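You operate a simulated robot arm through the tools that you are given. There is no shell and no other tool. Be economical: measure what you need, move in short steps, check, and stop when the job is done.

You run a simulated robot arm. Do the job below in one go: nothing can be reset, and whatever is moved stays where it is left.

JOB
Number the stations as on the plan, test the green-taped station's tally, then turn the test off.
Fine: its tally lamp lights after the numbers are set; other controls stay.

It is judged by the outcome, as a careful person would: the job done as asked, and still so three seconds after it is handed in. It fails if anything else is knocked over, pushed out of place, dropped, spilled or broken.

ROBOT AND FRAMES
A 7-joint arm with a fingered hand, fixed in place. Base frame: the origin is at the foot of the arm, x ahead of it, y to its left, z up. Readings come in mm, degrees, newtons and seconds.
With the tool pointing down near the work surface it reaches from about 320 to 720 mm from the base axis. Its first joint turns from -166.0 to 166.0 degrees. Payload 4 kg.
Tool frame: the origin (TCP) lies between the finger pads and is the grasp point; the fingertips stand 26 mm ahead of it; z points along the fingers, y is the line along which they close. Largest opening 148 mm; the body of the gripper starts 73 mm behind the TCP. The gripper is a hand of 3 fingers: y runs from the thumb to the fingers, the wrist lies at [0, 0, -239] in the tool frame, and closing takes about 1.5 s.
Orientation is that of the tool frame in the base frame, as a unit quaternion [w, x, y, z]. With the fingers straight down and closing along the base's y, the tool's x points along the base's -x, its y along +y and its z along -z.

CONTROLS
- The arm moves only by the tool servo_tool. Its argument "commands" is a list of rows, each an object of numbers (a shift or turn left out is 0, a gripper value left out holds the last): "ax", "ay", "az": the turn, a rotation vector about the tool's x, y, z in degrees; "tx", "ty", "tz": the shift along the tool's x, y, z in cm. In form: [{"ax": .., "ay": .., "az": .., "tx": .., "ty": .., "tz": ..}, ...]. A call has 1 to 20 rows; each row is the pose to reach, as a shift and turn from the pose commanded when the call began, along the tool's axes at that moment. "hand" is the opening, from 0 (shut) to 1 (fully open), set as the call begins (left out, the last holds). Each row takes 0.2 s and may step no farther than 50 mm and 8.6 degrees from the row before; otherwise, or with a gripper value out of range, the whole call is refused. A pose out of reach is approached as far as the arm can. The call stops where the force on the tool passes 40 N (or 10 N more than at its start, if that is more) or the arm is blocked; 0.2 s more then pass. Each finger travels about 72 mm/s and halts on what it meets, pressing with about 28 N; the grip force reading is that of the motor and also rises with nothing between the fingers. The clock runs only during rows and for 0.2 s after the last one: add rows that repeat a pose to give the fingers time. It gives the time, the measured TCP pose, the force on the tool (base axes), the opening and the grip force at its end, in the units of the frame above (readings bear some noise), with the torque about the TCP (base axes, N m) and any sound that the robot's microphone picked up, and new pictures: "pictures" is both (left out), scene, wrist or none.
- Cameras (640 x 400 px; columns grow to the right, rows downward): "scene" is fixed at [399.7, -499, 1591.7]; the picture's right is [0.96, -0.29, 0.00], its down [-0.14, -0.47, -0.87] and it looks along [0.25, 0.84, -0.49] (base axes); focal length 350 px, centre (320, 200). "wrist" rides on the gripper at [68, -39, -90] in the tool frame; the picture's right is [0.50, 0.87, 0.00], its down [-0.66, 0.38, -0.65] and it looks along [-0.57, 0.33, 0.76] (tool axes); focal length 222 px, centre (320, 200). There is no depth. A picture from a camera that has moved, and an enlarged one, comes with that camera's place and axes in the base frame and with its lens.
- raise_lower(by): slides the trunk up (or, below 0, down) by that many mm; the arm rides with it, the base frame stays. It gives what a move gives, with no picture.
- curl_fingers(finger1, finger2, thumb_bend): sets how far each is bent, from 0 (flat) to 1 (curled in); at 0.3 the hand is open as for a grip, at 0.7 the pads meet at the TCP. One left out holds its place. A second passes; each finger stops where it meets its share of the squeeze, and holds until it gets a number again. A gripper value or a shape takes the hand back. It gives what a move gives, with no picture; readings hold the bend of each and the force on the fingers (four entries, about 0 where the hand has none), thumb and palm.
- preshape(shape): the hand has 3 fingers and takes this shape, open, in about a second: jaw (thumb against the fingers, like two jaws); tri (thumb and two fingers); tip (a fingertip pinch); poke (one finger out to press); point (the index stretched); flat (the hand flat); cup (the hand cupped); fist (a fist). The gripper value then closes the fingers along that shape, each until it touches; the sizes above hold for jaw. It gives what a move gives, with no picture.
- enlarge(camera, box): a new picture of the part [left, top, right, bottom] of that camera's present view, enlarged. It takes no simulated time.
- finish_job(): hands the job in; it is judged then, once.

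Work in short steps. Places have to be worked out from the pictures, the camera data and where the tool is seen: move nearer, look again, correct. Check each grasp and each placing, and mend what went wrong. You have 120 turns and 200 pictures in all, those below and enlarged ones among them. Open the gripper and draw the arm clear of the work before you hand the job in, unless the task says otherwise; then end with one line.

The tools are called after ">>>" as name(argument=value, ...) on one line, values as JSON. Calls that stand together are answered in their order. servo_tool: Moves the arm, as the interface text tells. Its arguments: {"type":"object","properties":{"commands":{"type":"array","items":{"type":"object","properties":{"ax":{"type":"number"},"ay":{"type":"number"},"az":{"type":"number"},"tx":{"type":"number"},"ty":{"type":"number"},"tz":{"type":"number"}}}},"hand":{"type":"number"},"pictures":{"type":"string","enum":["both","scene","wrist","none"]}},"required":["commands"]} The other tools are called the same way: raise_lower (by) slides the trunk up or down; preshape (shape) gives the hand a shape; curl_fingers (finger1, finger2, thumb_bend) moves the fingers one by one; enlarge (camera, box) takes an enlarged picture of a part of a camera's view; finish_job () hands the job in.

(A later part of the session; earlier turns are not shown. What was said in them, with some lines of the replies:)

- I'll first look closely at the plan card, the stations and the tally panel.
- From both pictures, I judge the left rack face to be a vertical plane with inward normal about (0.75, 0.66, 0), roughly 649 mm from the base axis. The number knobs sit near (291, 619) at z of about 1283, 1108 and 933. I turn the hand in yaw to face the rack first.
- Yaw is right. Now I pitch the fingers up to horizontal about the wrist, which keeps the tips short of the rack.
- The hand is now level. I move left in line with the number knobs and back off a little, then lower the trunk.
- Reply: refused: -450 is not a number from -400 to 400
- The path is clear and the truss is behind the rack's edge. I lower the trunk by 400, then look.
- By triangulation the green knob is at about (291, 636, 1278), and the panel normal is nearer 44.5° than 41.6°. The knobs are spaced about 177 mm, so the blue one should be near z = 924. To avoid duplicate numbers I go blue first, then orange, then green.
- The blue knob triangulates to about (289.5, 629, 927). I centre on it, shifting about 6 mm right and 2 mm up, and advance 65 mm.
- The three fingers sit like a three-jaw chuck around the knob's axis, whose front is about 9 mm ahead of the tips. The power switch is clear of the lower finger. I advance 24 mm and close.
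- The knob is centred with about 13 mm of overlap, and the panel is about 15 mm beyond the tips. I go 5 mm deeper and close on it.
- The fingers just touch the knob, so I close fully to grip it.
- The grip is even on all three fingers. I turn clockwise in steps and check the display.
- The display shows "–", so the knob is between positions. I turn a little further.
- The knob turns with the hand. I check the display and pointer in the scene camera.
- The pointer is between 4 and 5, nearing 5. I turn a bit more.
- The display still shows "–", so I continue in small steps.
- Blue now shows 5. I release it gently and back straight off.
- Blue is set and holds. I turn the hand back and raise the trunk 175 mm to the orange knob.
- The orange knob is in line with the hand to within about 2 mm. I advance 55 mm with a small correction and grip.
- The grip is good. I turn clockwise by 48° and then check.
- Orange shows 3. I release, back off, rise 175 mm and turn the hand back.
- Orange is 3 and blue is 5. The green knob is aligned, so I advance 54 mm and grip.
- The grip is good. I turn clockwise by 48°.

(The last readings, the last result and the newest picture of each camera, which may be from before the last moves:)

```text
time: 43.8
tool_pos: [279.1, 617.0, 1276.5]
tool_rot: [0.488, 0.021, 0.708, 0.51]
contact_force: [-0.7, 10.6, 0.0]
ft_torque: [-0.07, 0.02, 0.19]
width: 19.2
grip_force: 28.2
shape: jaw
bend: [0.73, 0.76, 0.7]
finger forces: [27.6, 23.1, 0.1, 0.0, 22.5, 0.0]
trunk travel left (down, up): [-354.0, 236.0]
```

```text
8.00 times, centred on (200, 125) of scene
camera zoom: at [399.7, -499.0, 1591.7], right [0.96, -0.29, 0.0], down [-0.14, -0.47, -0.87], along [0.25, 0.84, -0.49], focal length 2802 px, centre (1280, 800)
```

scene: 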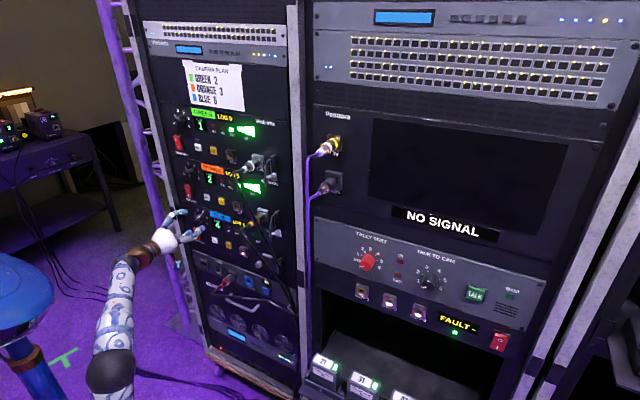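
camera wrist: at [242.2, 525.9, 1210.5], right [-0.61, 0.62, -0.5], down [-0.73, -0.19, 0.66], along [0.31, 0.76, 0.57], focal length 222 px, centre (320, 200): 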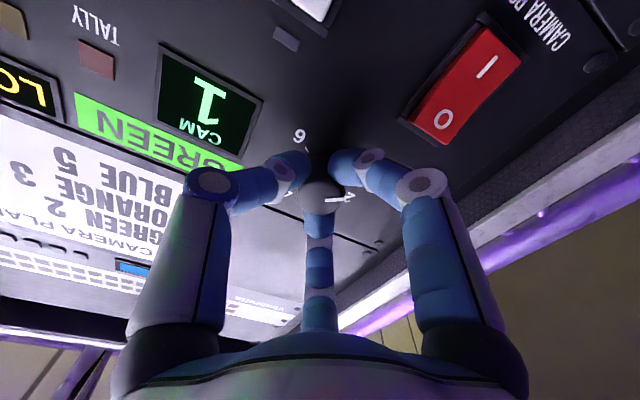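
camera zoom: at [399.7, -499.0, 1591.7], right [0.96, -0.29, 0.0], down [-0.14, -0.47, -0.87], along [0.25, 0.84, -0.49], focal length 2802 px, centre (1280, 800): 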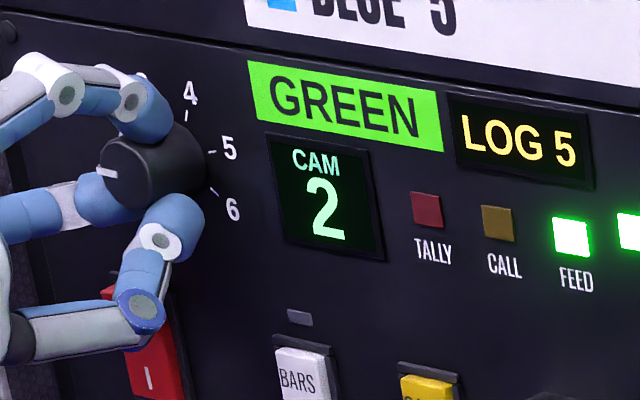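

Green shows 2. I release, back off, undo the roll, and confirm all three displays.

>>> servo_tool(commands=[{}, {}, {}, {}, {}], hand=0.5, pictures="none")

>>> servo_tool(commands=[{"tz": -2}, {"tz": -4}, {"tz": -7}, {"tz": -9}, {"tz": -9, "az": -7}, {"tz": -9, "az": -14}, {"tz": -9, "az": -21}, {"tz": -9, "az": -28}, {"tz": -9, "az": -35}, {"tz": -9, "az": -42}, {"tz": -9, "az": -48}, {"tz": -9, "az": -48}], pictures="none")

>>> raise_lower(by=230)

>>> enlarge(camera="scene", box=[130, 90, 270, 240])

```text
time: 45.0
tool_pos: [280.1, 614.7, 1278.4]
tool_rot: [0.488, 0.02, 0.707, 0.512]
contact_force: [-0.4, 1.1, 0.3]
ft_torque: [-0.02, -0.01, -0.01]
width: 73.1
grip_force: 0.1
shape: jaw
bend: [0.36, 0.36, 0.7]
finger forces: [0.1, 0.1, 0.0, 0.0, 0.0, 0.1]
trunk travel left (down, up): [-354.0, 236.0]
```

```text
time: 47.6
tool_pos: [214.9, 551.8, 1278.7]
tool_rot: [0.654, -0.269, 0.654, 0.268]
contact_force: [-0.2, -0.4, -0.5]
ft_torque: [-0.01, 0.0, -0.01]
width: 73.6
grip_force: 0.0
shape: jaw
bend: [0.36, 0.36, 0.7]
finger forces: [0.1, 0.0, 0.1, 0.0, 0.0, 0.0]
trunk travel left (down, up): [-354.0, 236.0]
```

```text
time: 50.0
tool_pos: [215.4, 551.2, 1508.6]
tool_rot: [0.654, -0.269, 0.654, 0.269]
contact_force: [0.0, 0.8, -1.5]
ft_torque: [0.02, -0.01, -0.01]
width: 73.3
grip_force: 0.1
shape: jaw
bend: [0.36, 0.36, 0.7]
finger forces: [0.1, 0.1, 0.1, 0.0, 0.1, 0.0]
trunk travel left (down, up): [-584.0, 6.0]
```

```text
2.67 times, centred on (200, 165) of scene
camera zoom: at [399.7, -499.0, 1591.7], right [0.96, -0.29, 0.0], down [-0.14, -0.47, -0.87], along [0.25, 0.84, -0.49], focal length 934 px, centre (640, 293)
```

zoom: 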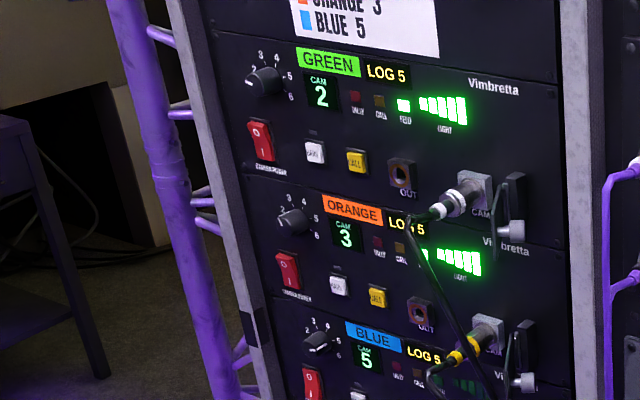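

All three numbers are as on the plan. Now I move right across the front at z of about 1508, partway, and look at the right rack.

>>> servo_tool(commands=[{"ty": -4.5}, {"ty": -9}, {"ty": -13.5}, {"ty": -18}, {"ty": -22.5}, {"ty": -27}, {"ty": -31.5}, {"ty": -36}, {"ty": -40.5}, {"ty": -45}, {"ty": -49}, {"ty": -49}])

```text
time: 52.3
tool_pos: [524.0, 233.8, 1510.3]
tool_rot: [0.652, -0.28, 0.648, 0.277]
contact_force: [-44.4, 6.9, -6.0]
ft_torque: [0.21, 0.16, -1.37]
width: 58.8
grip_force: 0.0
shape: jaw
bend: [0.36, 0.36, 0.7]
finger forces: [0.1, 0.1, 0.0, 0.0, 45.2, 0.0]
trunk travel left (down, up): [-584.0, 6.0]
stopped in row 11: the force on the tool passed its limit at 49 N (the readings are from after the stop); the commanded pose is now the measured one
camera wrist: at [489.2, 143.2, 1443.9], right [-0.62, 0.6, -0.5], down [-0.73, -0.21, 0.65], along [0.28, 0.77, 0.57], focal length 222 px, centre (320, 200)
```

scene: 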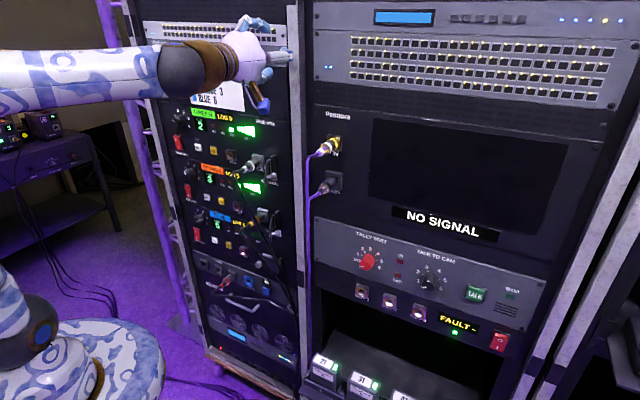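
wrist: 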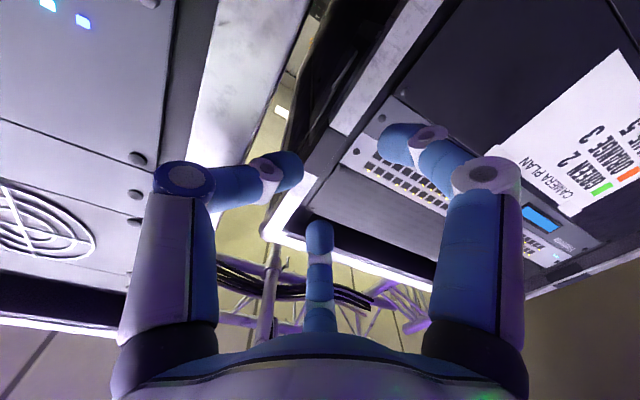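

The hand hit the front post of the right rack, so that rack stands further forward at a different angle. I back away left at once and check that nothing shifted.

>>> servo_tool(commands=[{"ty": 2}, {"ty": 5}, {"ty": 8, "tz": -2}, {"ty": 10, "tz": -5}, {"ty": 10, "tz": -5}])

```text
time: 53.5
tool_pos: [427.4, 261.9, 1508.3]
tool_rot: [0.652, -0.274, 0.653, 0.273]
contact_force: [0.0, 0.3, 0.1]
ft_torque: [0.05, 0.04, 0.0]
width: 73.5
grip_force: 0.0
shape: jaw
bend: [0.36, 0.36, 0.7]
finger forces: [0.1, 0.0, 0.0, 0.1, 0.0, 0.1]
trunk travel left (down, up): [-584.0, 6.0]
camera wrist: at [391.6, 171.6, 1441.5], right [-0.62, 0.61, -0.5], down [-0.73, -0.2, 0.66], along [0.3, 0.77, 0.57], focal length 222 px, centre (320, 200)
```

scene: 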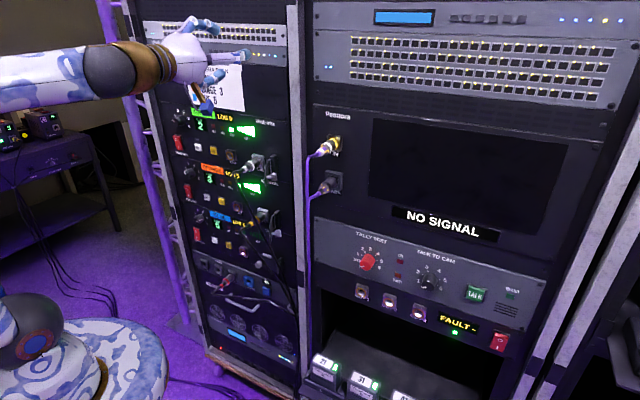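
wrist: 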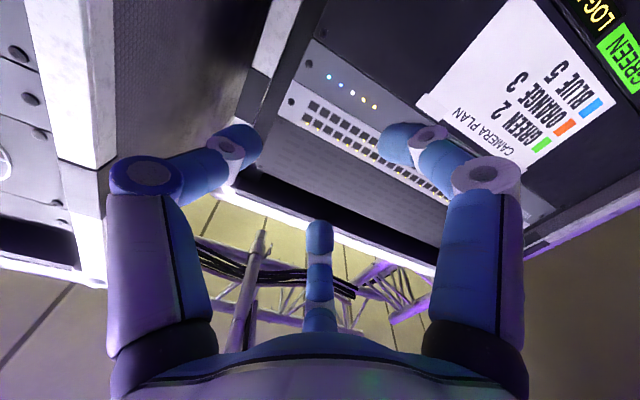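

The scene is unchanged. The vanishing points show the right rack is parallel to the left one but stands about 110–130 mm further forward (n of about 535). I move diagonally back and right to face it from a safe distance.

>>> servo_tool(commands=[{"ty": -3, "tz": -2.2}, {"ty": -6.5, "tz": -4.4}, {"ty": -10.5, "tz": -6.6}, {"ty": -14.5, "tz": -8.8}, {"ty": -18.7, "tz": -9.5}, {"ty": -22.7, "tz": -9.5}, {"ty": -27, "tz": -9.5}, {"ty": -31, "tz": -9.5}, {"ty": -31, "tz": -9.5}])

```text
time: 55.5
tool_pos: [585.1, -24.6, 1510.2]
tool_rot: [0.652, -0.275, 0.652, 0.274]
contact_force: [0.1, 0.3, -0.1]
ft_torque: [-0.03, -0.01, 0.0]
width: 73.4
grip_force: 0.0
shape: jaw
bend: [0.36, 0.36, 0.7]
finger forces: [0.0, 0.0, 0.1, 0.1, 0.0, 0.1]
trunk travel left (down, up): [-584.0, 6.0]
camera wrist: at [549.2, -114.4, 1442.4], right [-0.62, 0.61, -0.5], down [-0.73, -0.2, 0.66], along [0.3, 0.77, 0.57], focal length 222 px, centre (320, 200)
```

scene: 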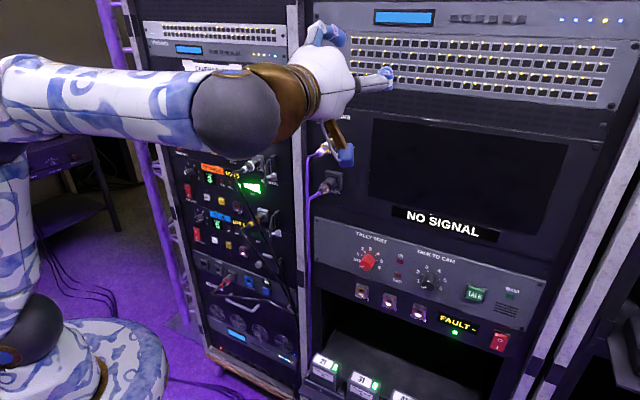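
wrist: 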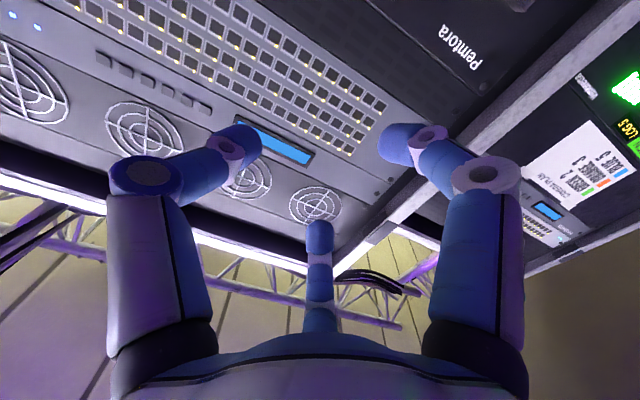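

Triangulation puts the right rack's panel at n of about 551, parallel to the left. The tally knob should be near (676, 61, 1089). I lower the trunk by 400.

>>> raise_lower(by=-400)

>>> servo_tool(commands=[{}])

```text
time: 59.3
tool_pos: [585.9, -23.8, 1110.0]
tool_rot: [0.651, -0.275, 0.653, 0.273]
contact_force: [-0.2, 0.3, -0.3]
ft_torque: [0.02, -0.01, 0.01]
width: 73.6
grip_force: 0.0
shape: jaw
bend: [0.36, 0.36, 0.7]
finger forces: [0.0, 0.1, 0.0, 0.1, 0.1, 0.0]
trunk travel left (down, up): [-184.0, 406.0]
```

```text
time: 59.7
tool_pos: [585.9, -24.3, 1108.8]
tool_rot: [0.652, -0.274, 0.652, 0.273]
contact_force: [-0.5, 0.7, 0.3]
ft_torque: [-0.01, 0.01, -0.01]
width: 73.6
grip_force: 0.0
shape: jaw
bend: [0.36, 0.36, 0.7]
finger forces: [0.0, 0.1, 0.1, 0.1, 0.0, 0.0]
trunk travel left (down, up): [-184.0, 406.0]
camera wrist: at [549.4, -114.2, 1042.3], right [-0.62, 0.61, -0.5], down [-0.73, -0.2, 0.66], along [0.3, 0.77, 0.57], focal length 222 px, centre (320, 200)
```

scene: 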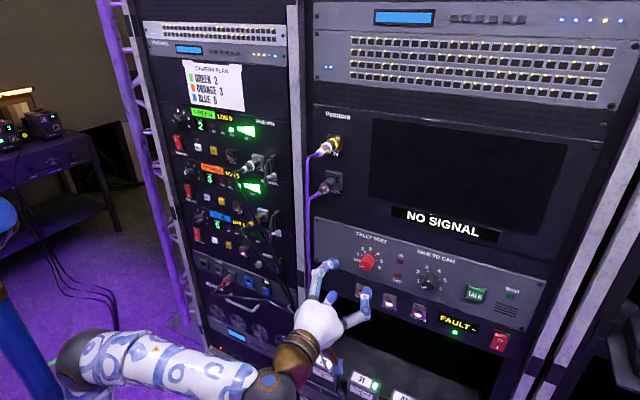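
wrist: 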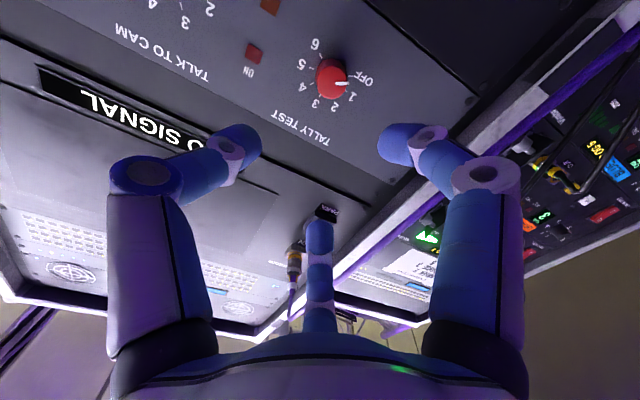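

By both views the red tally knob is about 31 mm below and 5 mm right of the tool axis, with its front at n of about 530. I centre on it, pre-roll 20° anticlockwise for range, and advance partway.

>>> servo_tool(commands=[{"tx": 3, "ty": -0.5, "az": 0}, {"tx": 3, "ty": -0.5, "az": -7}, {"tx": 3, "ty": -0.5, "az": -14}, {"tx": 3, "ty": -0.5, "az": -20}, {"tx": 3, "ty": -0.5, "tz": 3, "az": -20}, {"tx": 3, "ty": -0.5, "tz": 6, "az": -20}, {"tx": 3, "ty": -0.5, "tz": 8, "az": -20}, {"tx": 3, "ty": -0.5, "tz": 8, "az": -20}])

>>> enlarge(camera="scene", box=[300, 210, 460, 310])

```text
time: 61.5
tool_pos: [644.7, 30.0, 1079.0]
tool_rot: [0.689, -0.382, 0.595, 0.156]
contact_force: [-0.3, 0.1, -0.7]
ft_torque: [-0.01, 0.01, 0.01]
width: 73.7
grip_force: 0.0
shape: jaw
bend: [0.36, 0.36, 0.7]
finger forces: [0.1, 0.0, 0.0, 0.1, 0.0, 0.0]
trunk travel left (down, up): [-184.0, 406.0]
camera wrist: at [623.8, -74.9, 1030.0], right [-0.46, 0.45, -0.77], down [-0.87, -0.06, 0.49], along [0.17, 0.89, 0.42], focal length 222 px, centre (320, 200)
```

scene: 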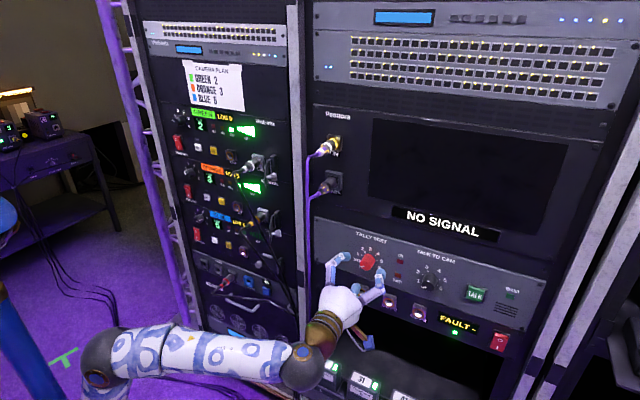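
wrist: 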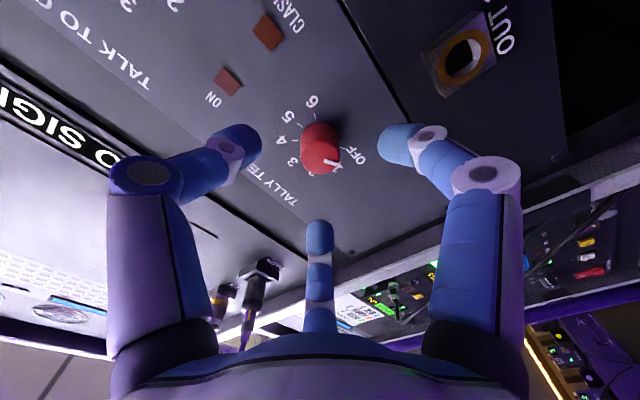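

```text
4.00 times, centred on (380, 260) of scene
camera zoom: at [399.7, -499.0, 1591.7], right [0.96, -0.29, 0.0], down [-0.14, -0.47, -0.87], along [0.25, 0.84, -0.49], focal length 1401 px, centre (80, -40)
```

zoom: 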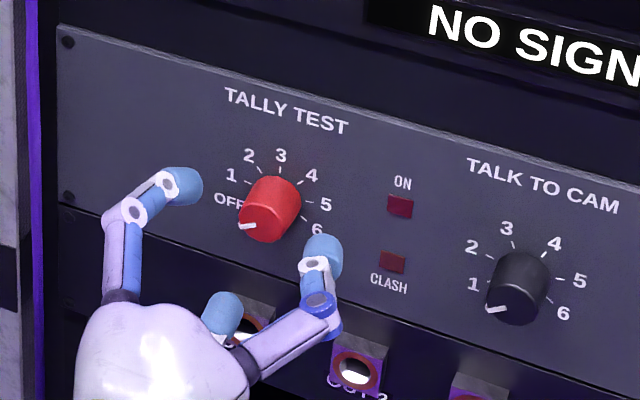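

The knob is nearly on the axis (about 3 mm off), with its front about 45 mm ahead of the TCP. The OUT connector is well outside the lower finger. I correct and advance 43 mm.

>>> servo_tool(commands=[{"tx": -0.25, "ty": 0.15, "tz": 1.5}, {"tx": -0.25, "ty": 0.15, "tz": 3}, {"tx": -0.25, "ty": 0.15, "tz": 4.3}, {"tx": -0.25, "ty": 0.15, "tz": 4.3}], pictures="wrist")

>>> enlarge(camera="scene", box=[300, 210, 460, 310])

```text
time: 62.5
tool_pos: [673.5, 62.3, 1079.3]
tool_rot: [0.689, -0.383, 0.595, 0.157]
contact_force: [0.7, 0.6, 0.0]
ft_torque: [-0.01, 0.0, 0.04]
width: 73.7
grip_force: 0.1
shape: jaw
bend: [0.36, 0.36, 0.7]
finger forces: [0.0, 0.1, 0.0, 0.0, 0.1, 0.1]
trunk travel left (down, up): [-184.0, 406.0]
camera wrist: at [652.0, -41.9, 1030.9], right [-0.46, 0.45, -0.77], down [-0.87, -0.06, 0.49], along [0.17, 0.89, 0.42], focal length 222 px, centre (320, 200)
```

wrist: 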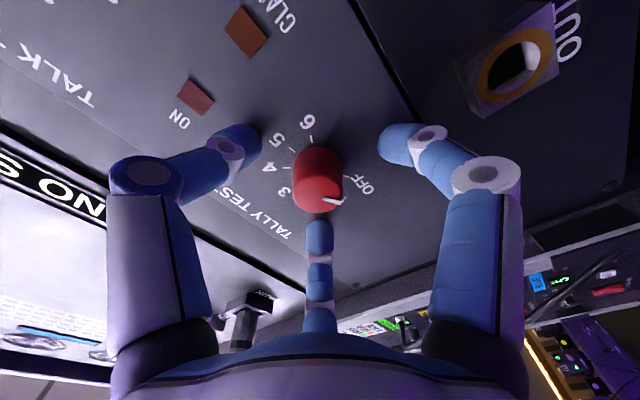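

```text
4.00 times, centred on (380, 260) of scene
camera zoom: at [399.7, -499.0, 1591.7], right [0.96, -0.29, 0.0], down [-0.14, -0.47, -0.87], along [0.25, 0.84, -0.49], focal length 1401 px, centre (80, -40)
```

zoom: 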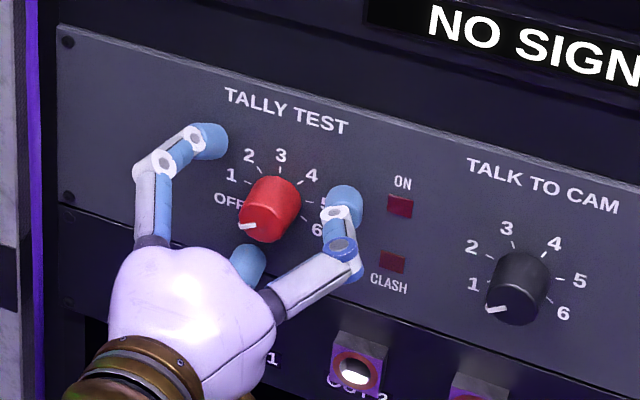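

The knob sits centrally between the fingers, so I close on it.

>>> servo_tool(commands=[{}, {}, {}, {}, {}, {}, {}], hand=0.0, pictures="wrist")

>>> enlarge(camera="scene", box=[300, 210, 460, 310])

```text
time: 64.1
tool_pos: [673.4, 62.3, 1080.9]
tool_rot: [0.689, -0.384, 0.595, 0.157]
contact_force: [2.6, 1.1, 0.3]
ft_torque: [0.05, 0.04, -0.06]
width: 24.2
grip_force: 27.9
shape: jaw
bend: [0.75, 0.74, 0.7]
finger forces: [24.3, 24.5, 0.0, 0.1, 25.3, 0.0]
trunk travel left (down, up): [-184.0, 406.0]
camera wrist: at [652.1, -41.8, 1030.8], right [-0.46, 0.45, -0.77], down [-0.87, -0.06, 0.49], along [0.17, 0.89, 0.42], focal length 222 px, centre (320, 200)
```

wrist: 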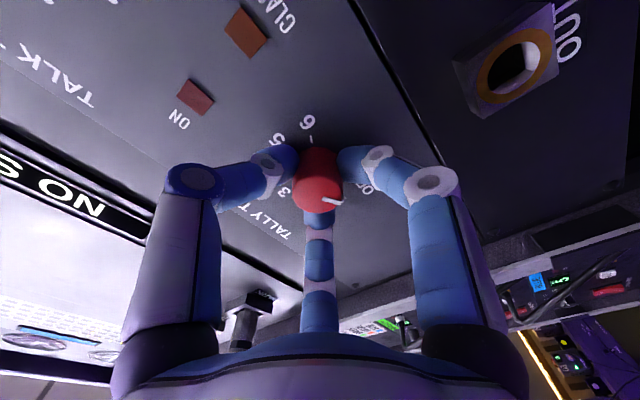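

```text
4.00 times, centred on (380, 260) of scene
camera zoom: at [399.7, -499.0, 1591.7], right [0.96, -0.29, 0.0], down [-0.14, -0.47, -0.87], along [0.25, 0.84, -0.49], focal length 1401 px, centre (80, -40)
```

zoom: 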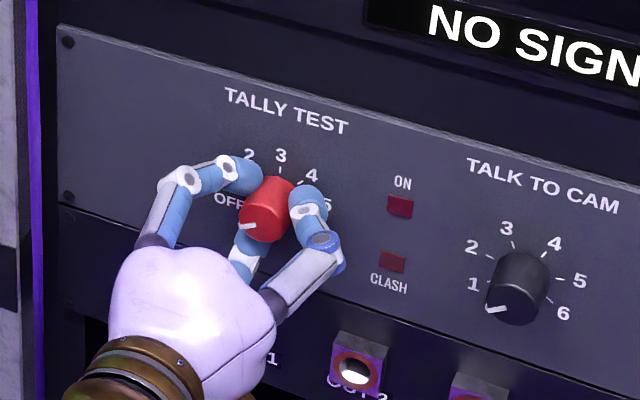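

The grip is even. I turn clockwise by 60° and then check the pointer and the lamps.

>>> servo_tool(commands=[{"az": 6}, {"az": 12}, {"az": 18}, {"az": 24}, {"az": 30}, {"az": 36}, {"az": 42}, {"az": 48}, {"az": 54}, {"az": 60}, {"az": 60}], pictures="scene")

>>> enlarge(camera="scene", box=[300, 210, 460, 310])

```text
time: 66.5
tool_pos: [673.9, 61.2, 1081.7]
tool_rot: [0.52, -0.035, 0.706, 0.479]
contact_force: [11.4, 1.8, 11.1]
ft_torque: [0.12, -0.25, -0.18]
width: 23.9
grip_force: 28.1
shape: jaw
bend: [0.75, 0.73, 0.7]
finger forces: [22.0, 30.6, 0.1, 0.0, 23.2, 0.1]
trunk travel left (down, up): [-184.0, 406.0]
```

scene: 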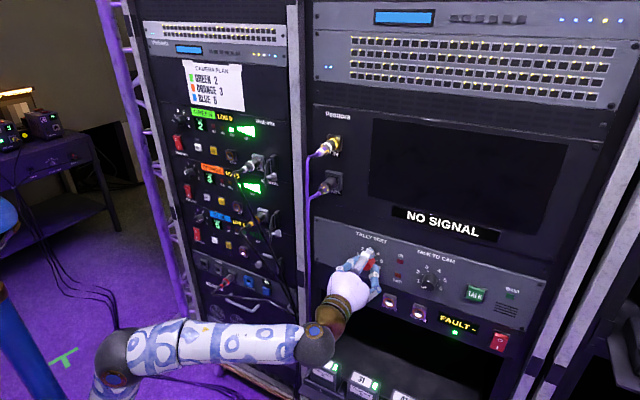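

```text
4.00 times, centred on (380, 260) of scene
camera zoom: at [399.7, -499.0, 1591.7], right [0.96, -0.29, 0.0], down [-0.14, -0.47, -0.87], along [0.25, 0.84, -0.49], focal length 1401 px, centre (80, -40)
```

zoom: 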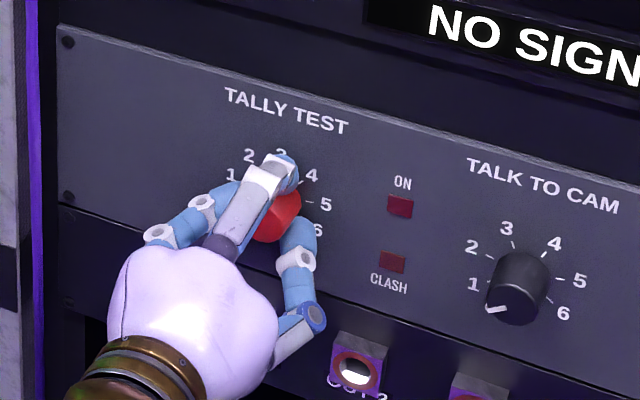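

The ON lamp is dark, so the knob is between positions. I turn 10° more and look through the wrist camera.

>>> servo_tool(commands=[{"az": 5}, {"az": 10}, {"az": 10}], pictures="wrist")

>>> enlarge(camera="scene", box=[170, 90, 460, 270])

```text
time: 67.3
tool_pos: [673.3, 61.0, 1080.7]
tool_rot: [0.475, 0.028, 0.707, 0.523]
contact_force: [11.8, 0.2, 12.0]
ft_torque: [0.19, -0.24, -0.23]
width: 23.4
grip_force: 28.1
shape: jaw
bend: [0.75, 0.73, 0.7]
finger forces: [21.4, 32.2, 0.0, 0.0, 22.2, 0.1]
trunk travel left (down, up): [-184.0, 406.0]
camera wrist: at [591.1, 17.5, 1007.9], right [-0.67, 0.66, 0.34], down [-0.27, -0.65, 0.71], along [0.69, 0.38, 0.61], focal length 222 px, centre (320, 200)
```

wrist: 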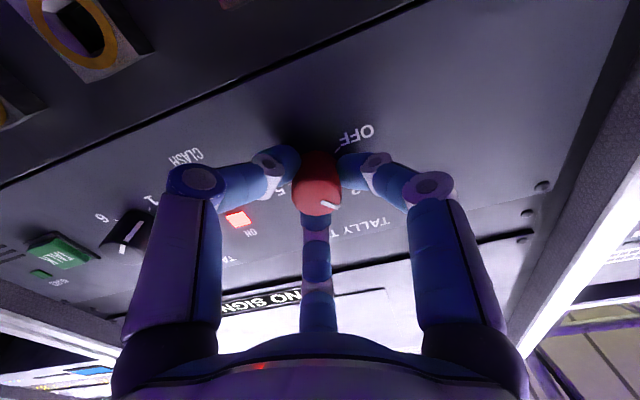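

```text
2.21 times, centred on (315, 180) of scene
camera zoom: at [399.7, -499.0, 1591.7], right [0.96, -0.29, 0.0], down [-0.14, -0.47, -0.87], along [0.25, 0.84, -0.49], focal length 773 px, centre (331, 244)
```

zoom: 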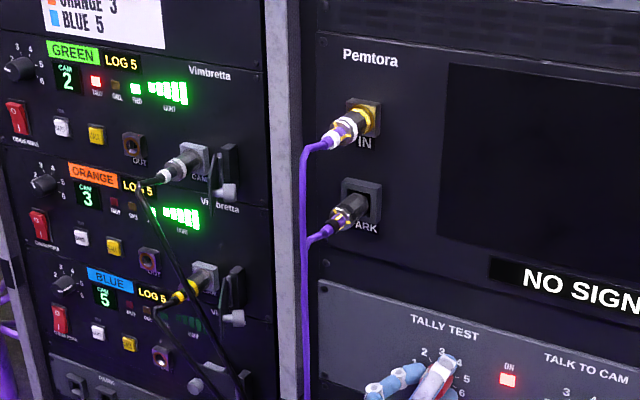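

The green station's TALLY lamp and the ON lamp are lit, and CLASH is dark. I hold briefly and confirm.

>>> servo_tool(commands=[{}, {}, {}, {}, {}], pictures="none")

>>> enlarge(camera="scene", box=[170, 100, 270, 230])

```text
time: 68.5
tool_pos: [674.8, 61.7, 1080.2]
tool_rot: [0.475, 0.027, 0.707, 0.523]
contact_force: [12.3, -0.6, 12.6]
ft_torque: [0.23, -0.25, -0.26]
width: 23.8
grip_force: 27.9
shape: jaw
bend: [0.75, 0.73, 0.7]
finger forces: [21.2, 32.4, 0.1, 0.1, 22.6, 0.1]
trunk travel left (down, up): [-184.0, 406.0]
```

```text
3.08 times, centred on (220, 165) of scene
camera zoom: at [399.7, -499.0, 1591.7], right [0.96, -0.29, 0.0], down [-0.14, -0.47, -0.87], along [0.25, 0.84, -0.49], focal length 1078 px, centre (628, 308)
```

zoom: 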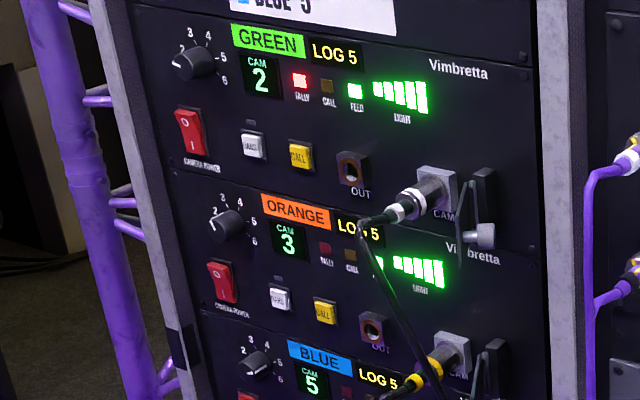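

Only the green tally is lit. Now I turn the test back anticlockwise to OFF.

>>> servo_tool(commands=[{"az": -6}, {"az": -12}, {"az": -18}, {"az": -24}, {"az": -30}, {"az": -36}, {"az": -42}, {"az": -48}, {"az": -54}, {"az": -60}, {"az": -66}, {"az": -72}, {"az": -76}, {"az": -76}], pictures="wrist")

>>> enlarge(camera="scene", box=[300, 210, 460, 310])

```text
time: 71.5
tool_pos: [673.1, 61.8, 1080.1]
tool_rot: [0.696, -0.415, 0.574, 0.121]
contact_force: [0.6, 2.2, -7.4]
ft_torque: [-0.02, 0.14, 0.01]
width: 23.6
grip_force: 28.4
shape: jaw
bend: [0.74, 0.74, 0.7]
finger forces: [28.7, 25.4, 0.0, 0.1, 23.8, 0.0]
trunk travel left (down, up): [-184.0, 406.0]
camera wrist: at [656.3, -46.1, 1037.1], right [-0.4, 0.39, -0.83], down [-0.91, -0.03, 0.42], along [0.14, 0.92, 0.36], focal length 222 px, centre (320, 200)
```

wrist: 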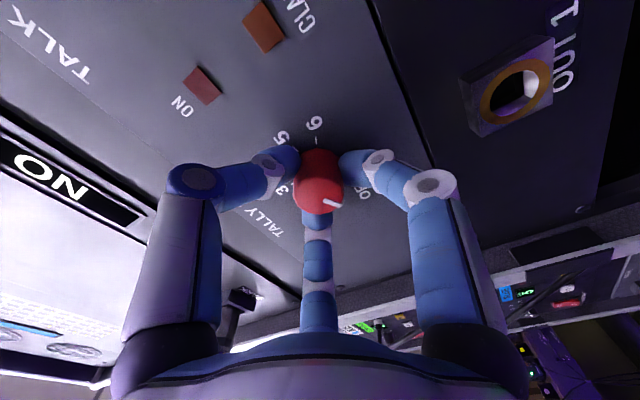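

```text
4.00 times, centred on (380, 260) of scene
camera zoom: at [399.7, -499.0, 1591.7], right [0.96, -0.29, 0.0], down [-0.14, -0.47, -0.87], along [0.25, 0.84, -0.49], focal length 1401 px, centre (80, -40)
```

zoom: 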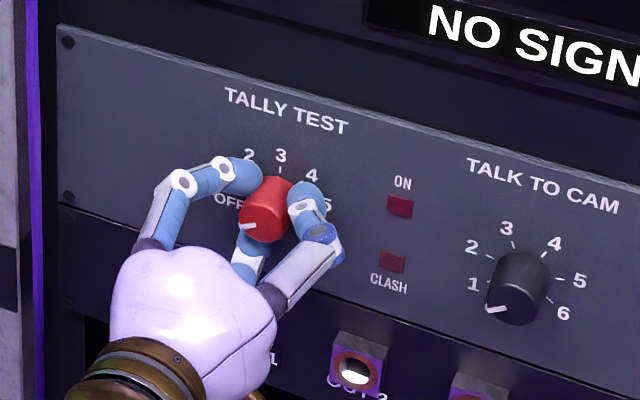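

The pointer is slightly short of its original OFF angle. I turn another 8° and compare.

>>> servo_tool(commands=[{"az": -4}, {"az": -8}, {"az": -8}], pictures="none")

>>> enlarge(camera="scene", box=[300, 210, 460, 310])

```text
time: 72.3
tool_pos: [673.8, 61.4, 1081.4]
tool_rot: [0.703, -0.454, 0.544, 0.071]
contact_force: [3.6, 3.0, -7.5]
ft_torque: [-0.02, 0.18, 0.02]
width: 23.1
grip_force: 28.2
shape: jaw
bend: [0.74, 0.74, 0.7]
finger forces: [26.1, 25.0, 0.1, 0.0, 20.6, 0.1]
trunk travel left (down, up): [-184.0, 406.0]
```

```text
4.00 times, centred on (380, 260) of scene
camera zoom: at [399.7, -499.0, 1591.7], right [0.96, -0.29, 0.0], down [-0.14, -0.47, -0.87], along [0.25, 0.84, -0.49], focal length 1401 px, centre (80, -40)
```

zoom: 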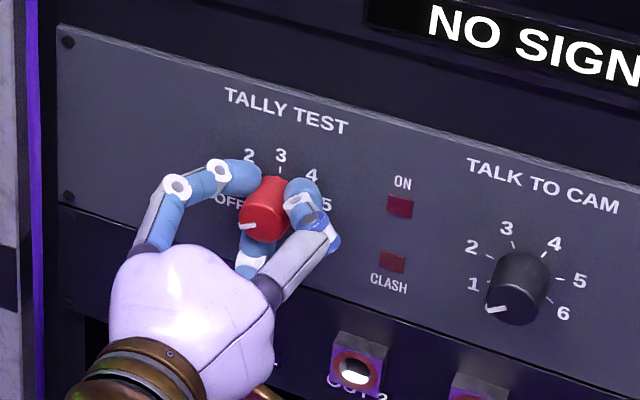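

The pointer now matches the original OFF picture closely. I add 4° to seat it, then release and back off to verify.

>>> servo_tool(commands=[{"az": -2}, {"az": -4}, {"az": -4}], pictures="none")

>>> servo_tool(commands=[{}, {}, {}, {}, {}], hand=0.5, pictures="none")

>>> servo_tool(commands=[{"tz": -2}, {"tz": -4}, {"tz": -7}, {"tz": -10}, {"tz": -10}], pictures="wrist")

>>> enlarge(camera="scene", box=[300, 210, 460, 310])

```text
time: 73.1
tool_pos: [674.7, 60.6, 1080.6]
tool_rot: [0.705, -0.471, 0.528, 0.046]
contact_force: [0.8, 0.5, -8.8]
ft_torque: [0.02, 0.18, -0.01]
width: 23.1
grip_force: 28.0
shape: jaw
bend: [0.74, 0.74, 0.7]
finger forces: [25.7, 25.6, 0.0, 0.0, 20.9, 0.0]
trunk travel left (down, up): [-184.0, 406.0]
```

```text
time: 74.3
tool_pos: [673.4, 61.6, 1081.6]
tool_rot: [0.705, -0.471, 0.527, 0.046]
contact_force: [-0.3, 0.2, 0.6]
ft_torque: [0.02, -0.01, -0.01]
width: 73.3
grip_force: 0.1
shape: jaw
bend: [0.36, 0.36, 0.7]
finger forces: [0.0, 0.0, 0.0, 0.0, 0.0, 0.1]
trunk travel left (down, up): [-184.0, 406.0]
```

```text
time: 75.5
tool_pos: [603.0, -11.0, 1079.2]
tool_rot: [0.705, -0.473, 0.526, 0.046]
contact_force: [0.2, 0.3, -0.6]
ft_torque: [-0.01, 0.01, -0.01]
width: 73.5
grip_force: 0.1
shape: jaw
bend: [0.36, 0.36, 0.7]
finger forces: [0.0, 0.1, 0.1, 0.0, 0.0, 0.0]
trunk travel left (down, up): [-184.0, 406.0]
camera wrist: at [591.2, -123.1, 1050.7], right [-0.27, 0.26, -0.93], down [-0.96, 0.03, 0.28], along [0.1, 0.96, 0.24], focal length 222 px, centre (320, 200)
```

wrist: 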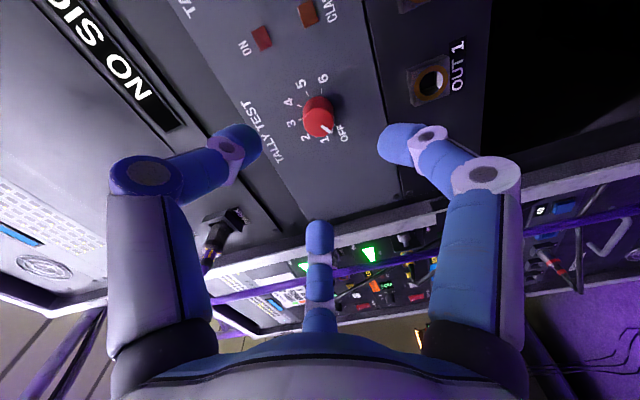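

```text
4.00 times, centred on (380, 260) of scene
camera zoom: at [399.7, -499.0, 1591.7], right [0.96, -0.29, 0.0], down [-0.14, -0.47, -0.87], along [0.25, 0.84, -0.49], focal length 1401 px, centre (80, -40)
```

zoom: 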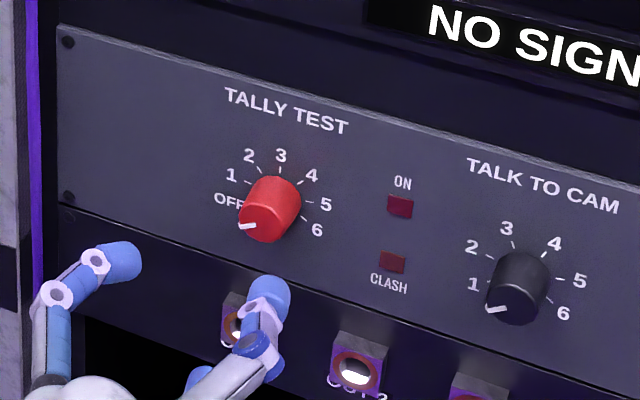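

The pointer and lamps match the original OFF state. I open the hand, draw the arm further clear and make a last check of everything.

>>> servo_tool(commands=[{"tz": -2}, {"tz": -5}, {"tz": -8}, {"tz": -8}, {"tz": -8}], hand=1.0, pictures="scene")

>>> enlarge(camera="scene", box=[150, 90, 310, 240])

>>> enlarge(camera="scene", box=[310, 210, 530, 350])

```text
time: 76.7
tool_pos: [547.8, -67.5, 1080.2]
tool_rot: [0.705, -0.471, 0.528, 0.046]
contact_force: [-0.9, 0.1, 0.1]
ft_torque: [0.01, -0.01, 0.0]
width: 148.2
grip_force: 0.1
shape: jaw
bend: [0.3, 0.3, 0.3]
finger forces: [0.0, 0.0, 0.1, 0.1, 0.1, 0.1]
trunk travel left (down, up): [-184.0, 406.0]
```

scene: 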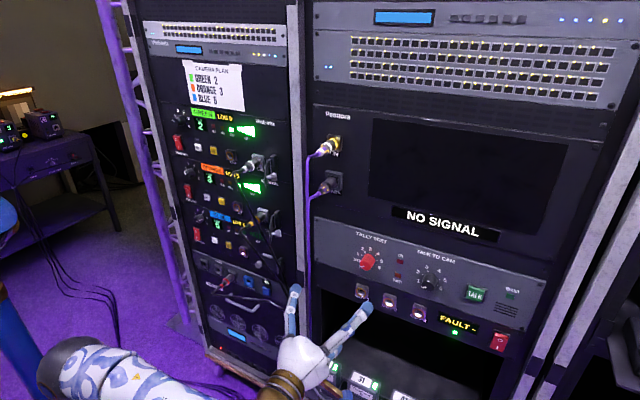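

```text
2.67 times, centred on (230, 165) of scene
camera zoom: at [399.7, -499.0, 1591.7], right [0.96, -0.29, 0.0], down [-0.14, -0.47, -0.87], along [0.25, 0.84, -0.49], focal length 934 px, centre (560, 293)
```

zoom: 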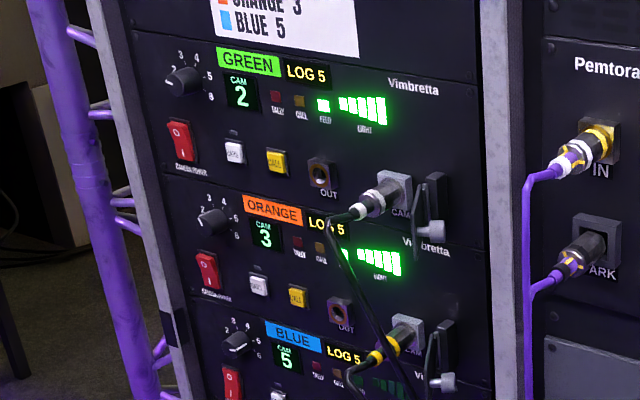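

```text
2.86 times, centred on (420, 280) of scene
camera zoom: at [399.7, -499.0, 1591.7], right [0.96, -0.29, 0.0], down [-0.14, -0.47, -0.87], along [0.25, 0.84, -0.49], focal length 1001 px, centre (34, -29)
```

zoom: 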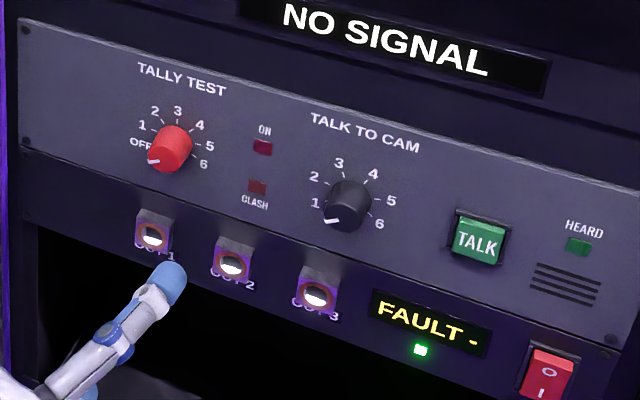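

The numbers are set, the green tally lit during the test, the test is back at OFF, and every other control is as it was. The hand is open and clear of the work, so I hand the job in.

>>> finish_job()

```text
The job is handed in.
```

The stations are numbered as on the plan (green 2, orange 3, blue 5), green's tally lamp lit in the test, and the test is back at OFF; on the way the hand bumped the right rack's front post, and the pictures show nothing shifted.
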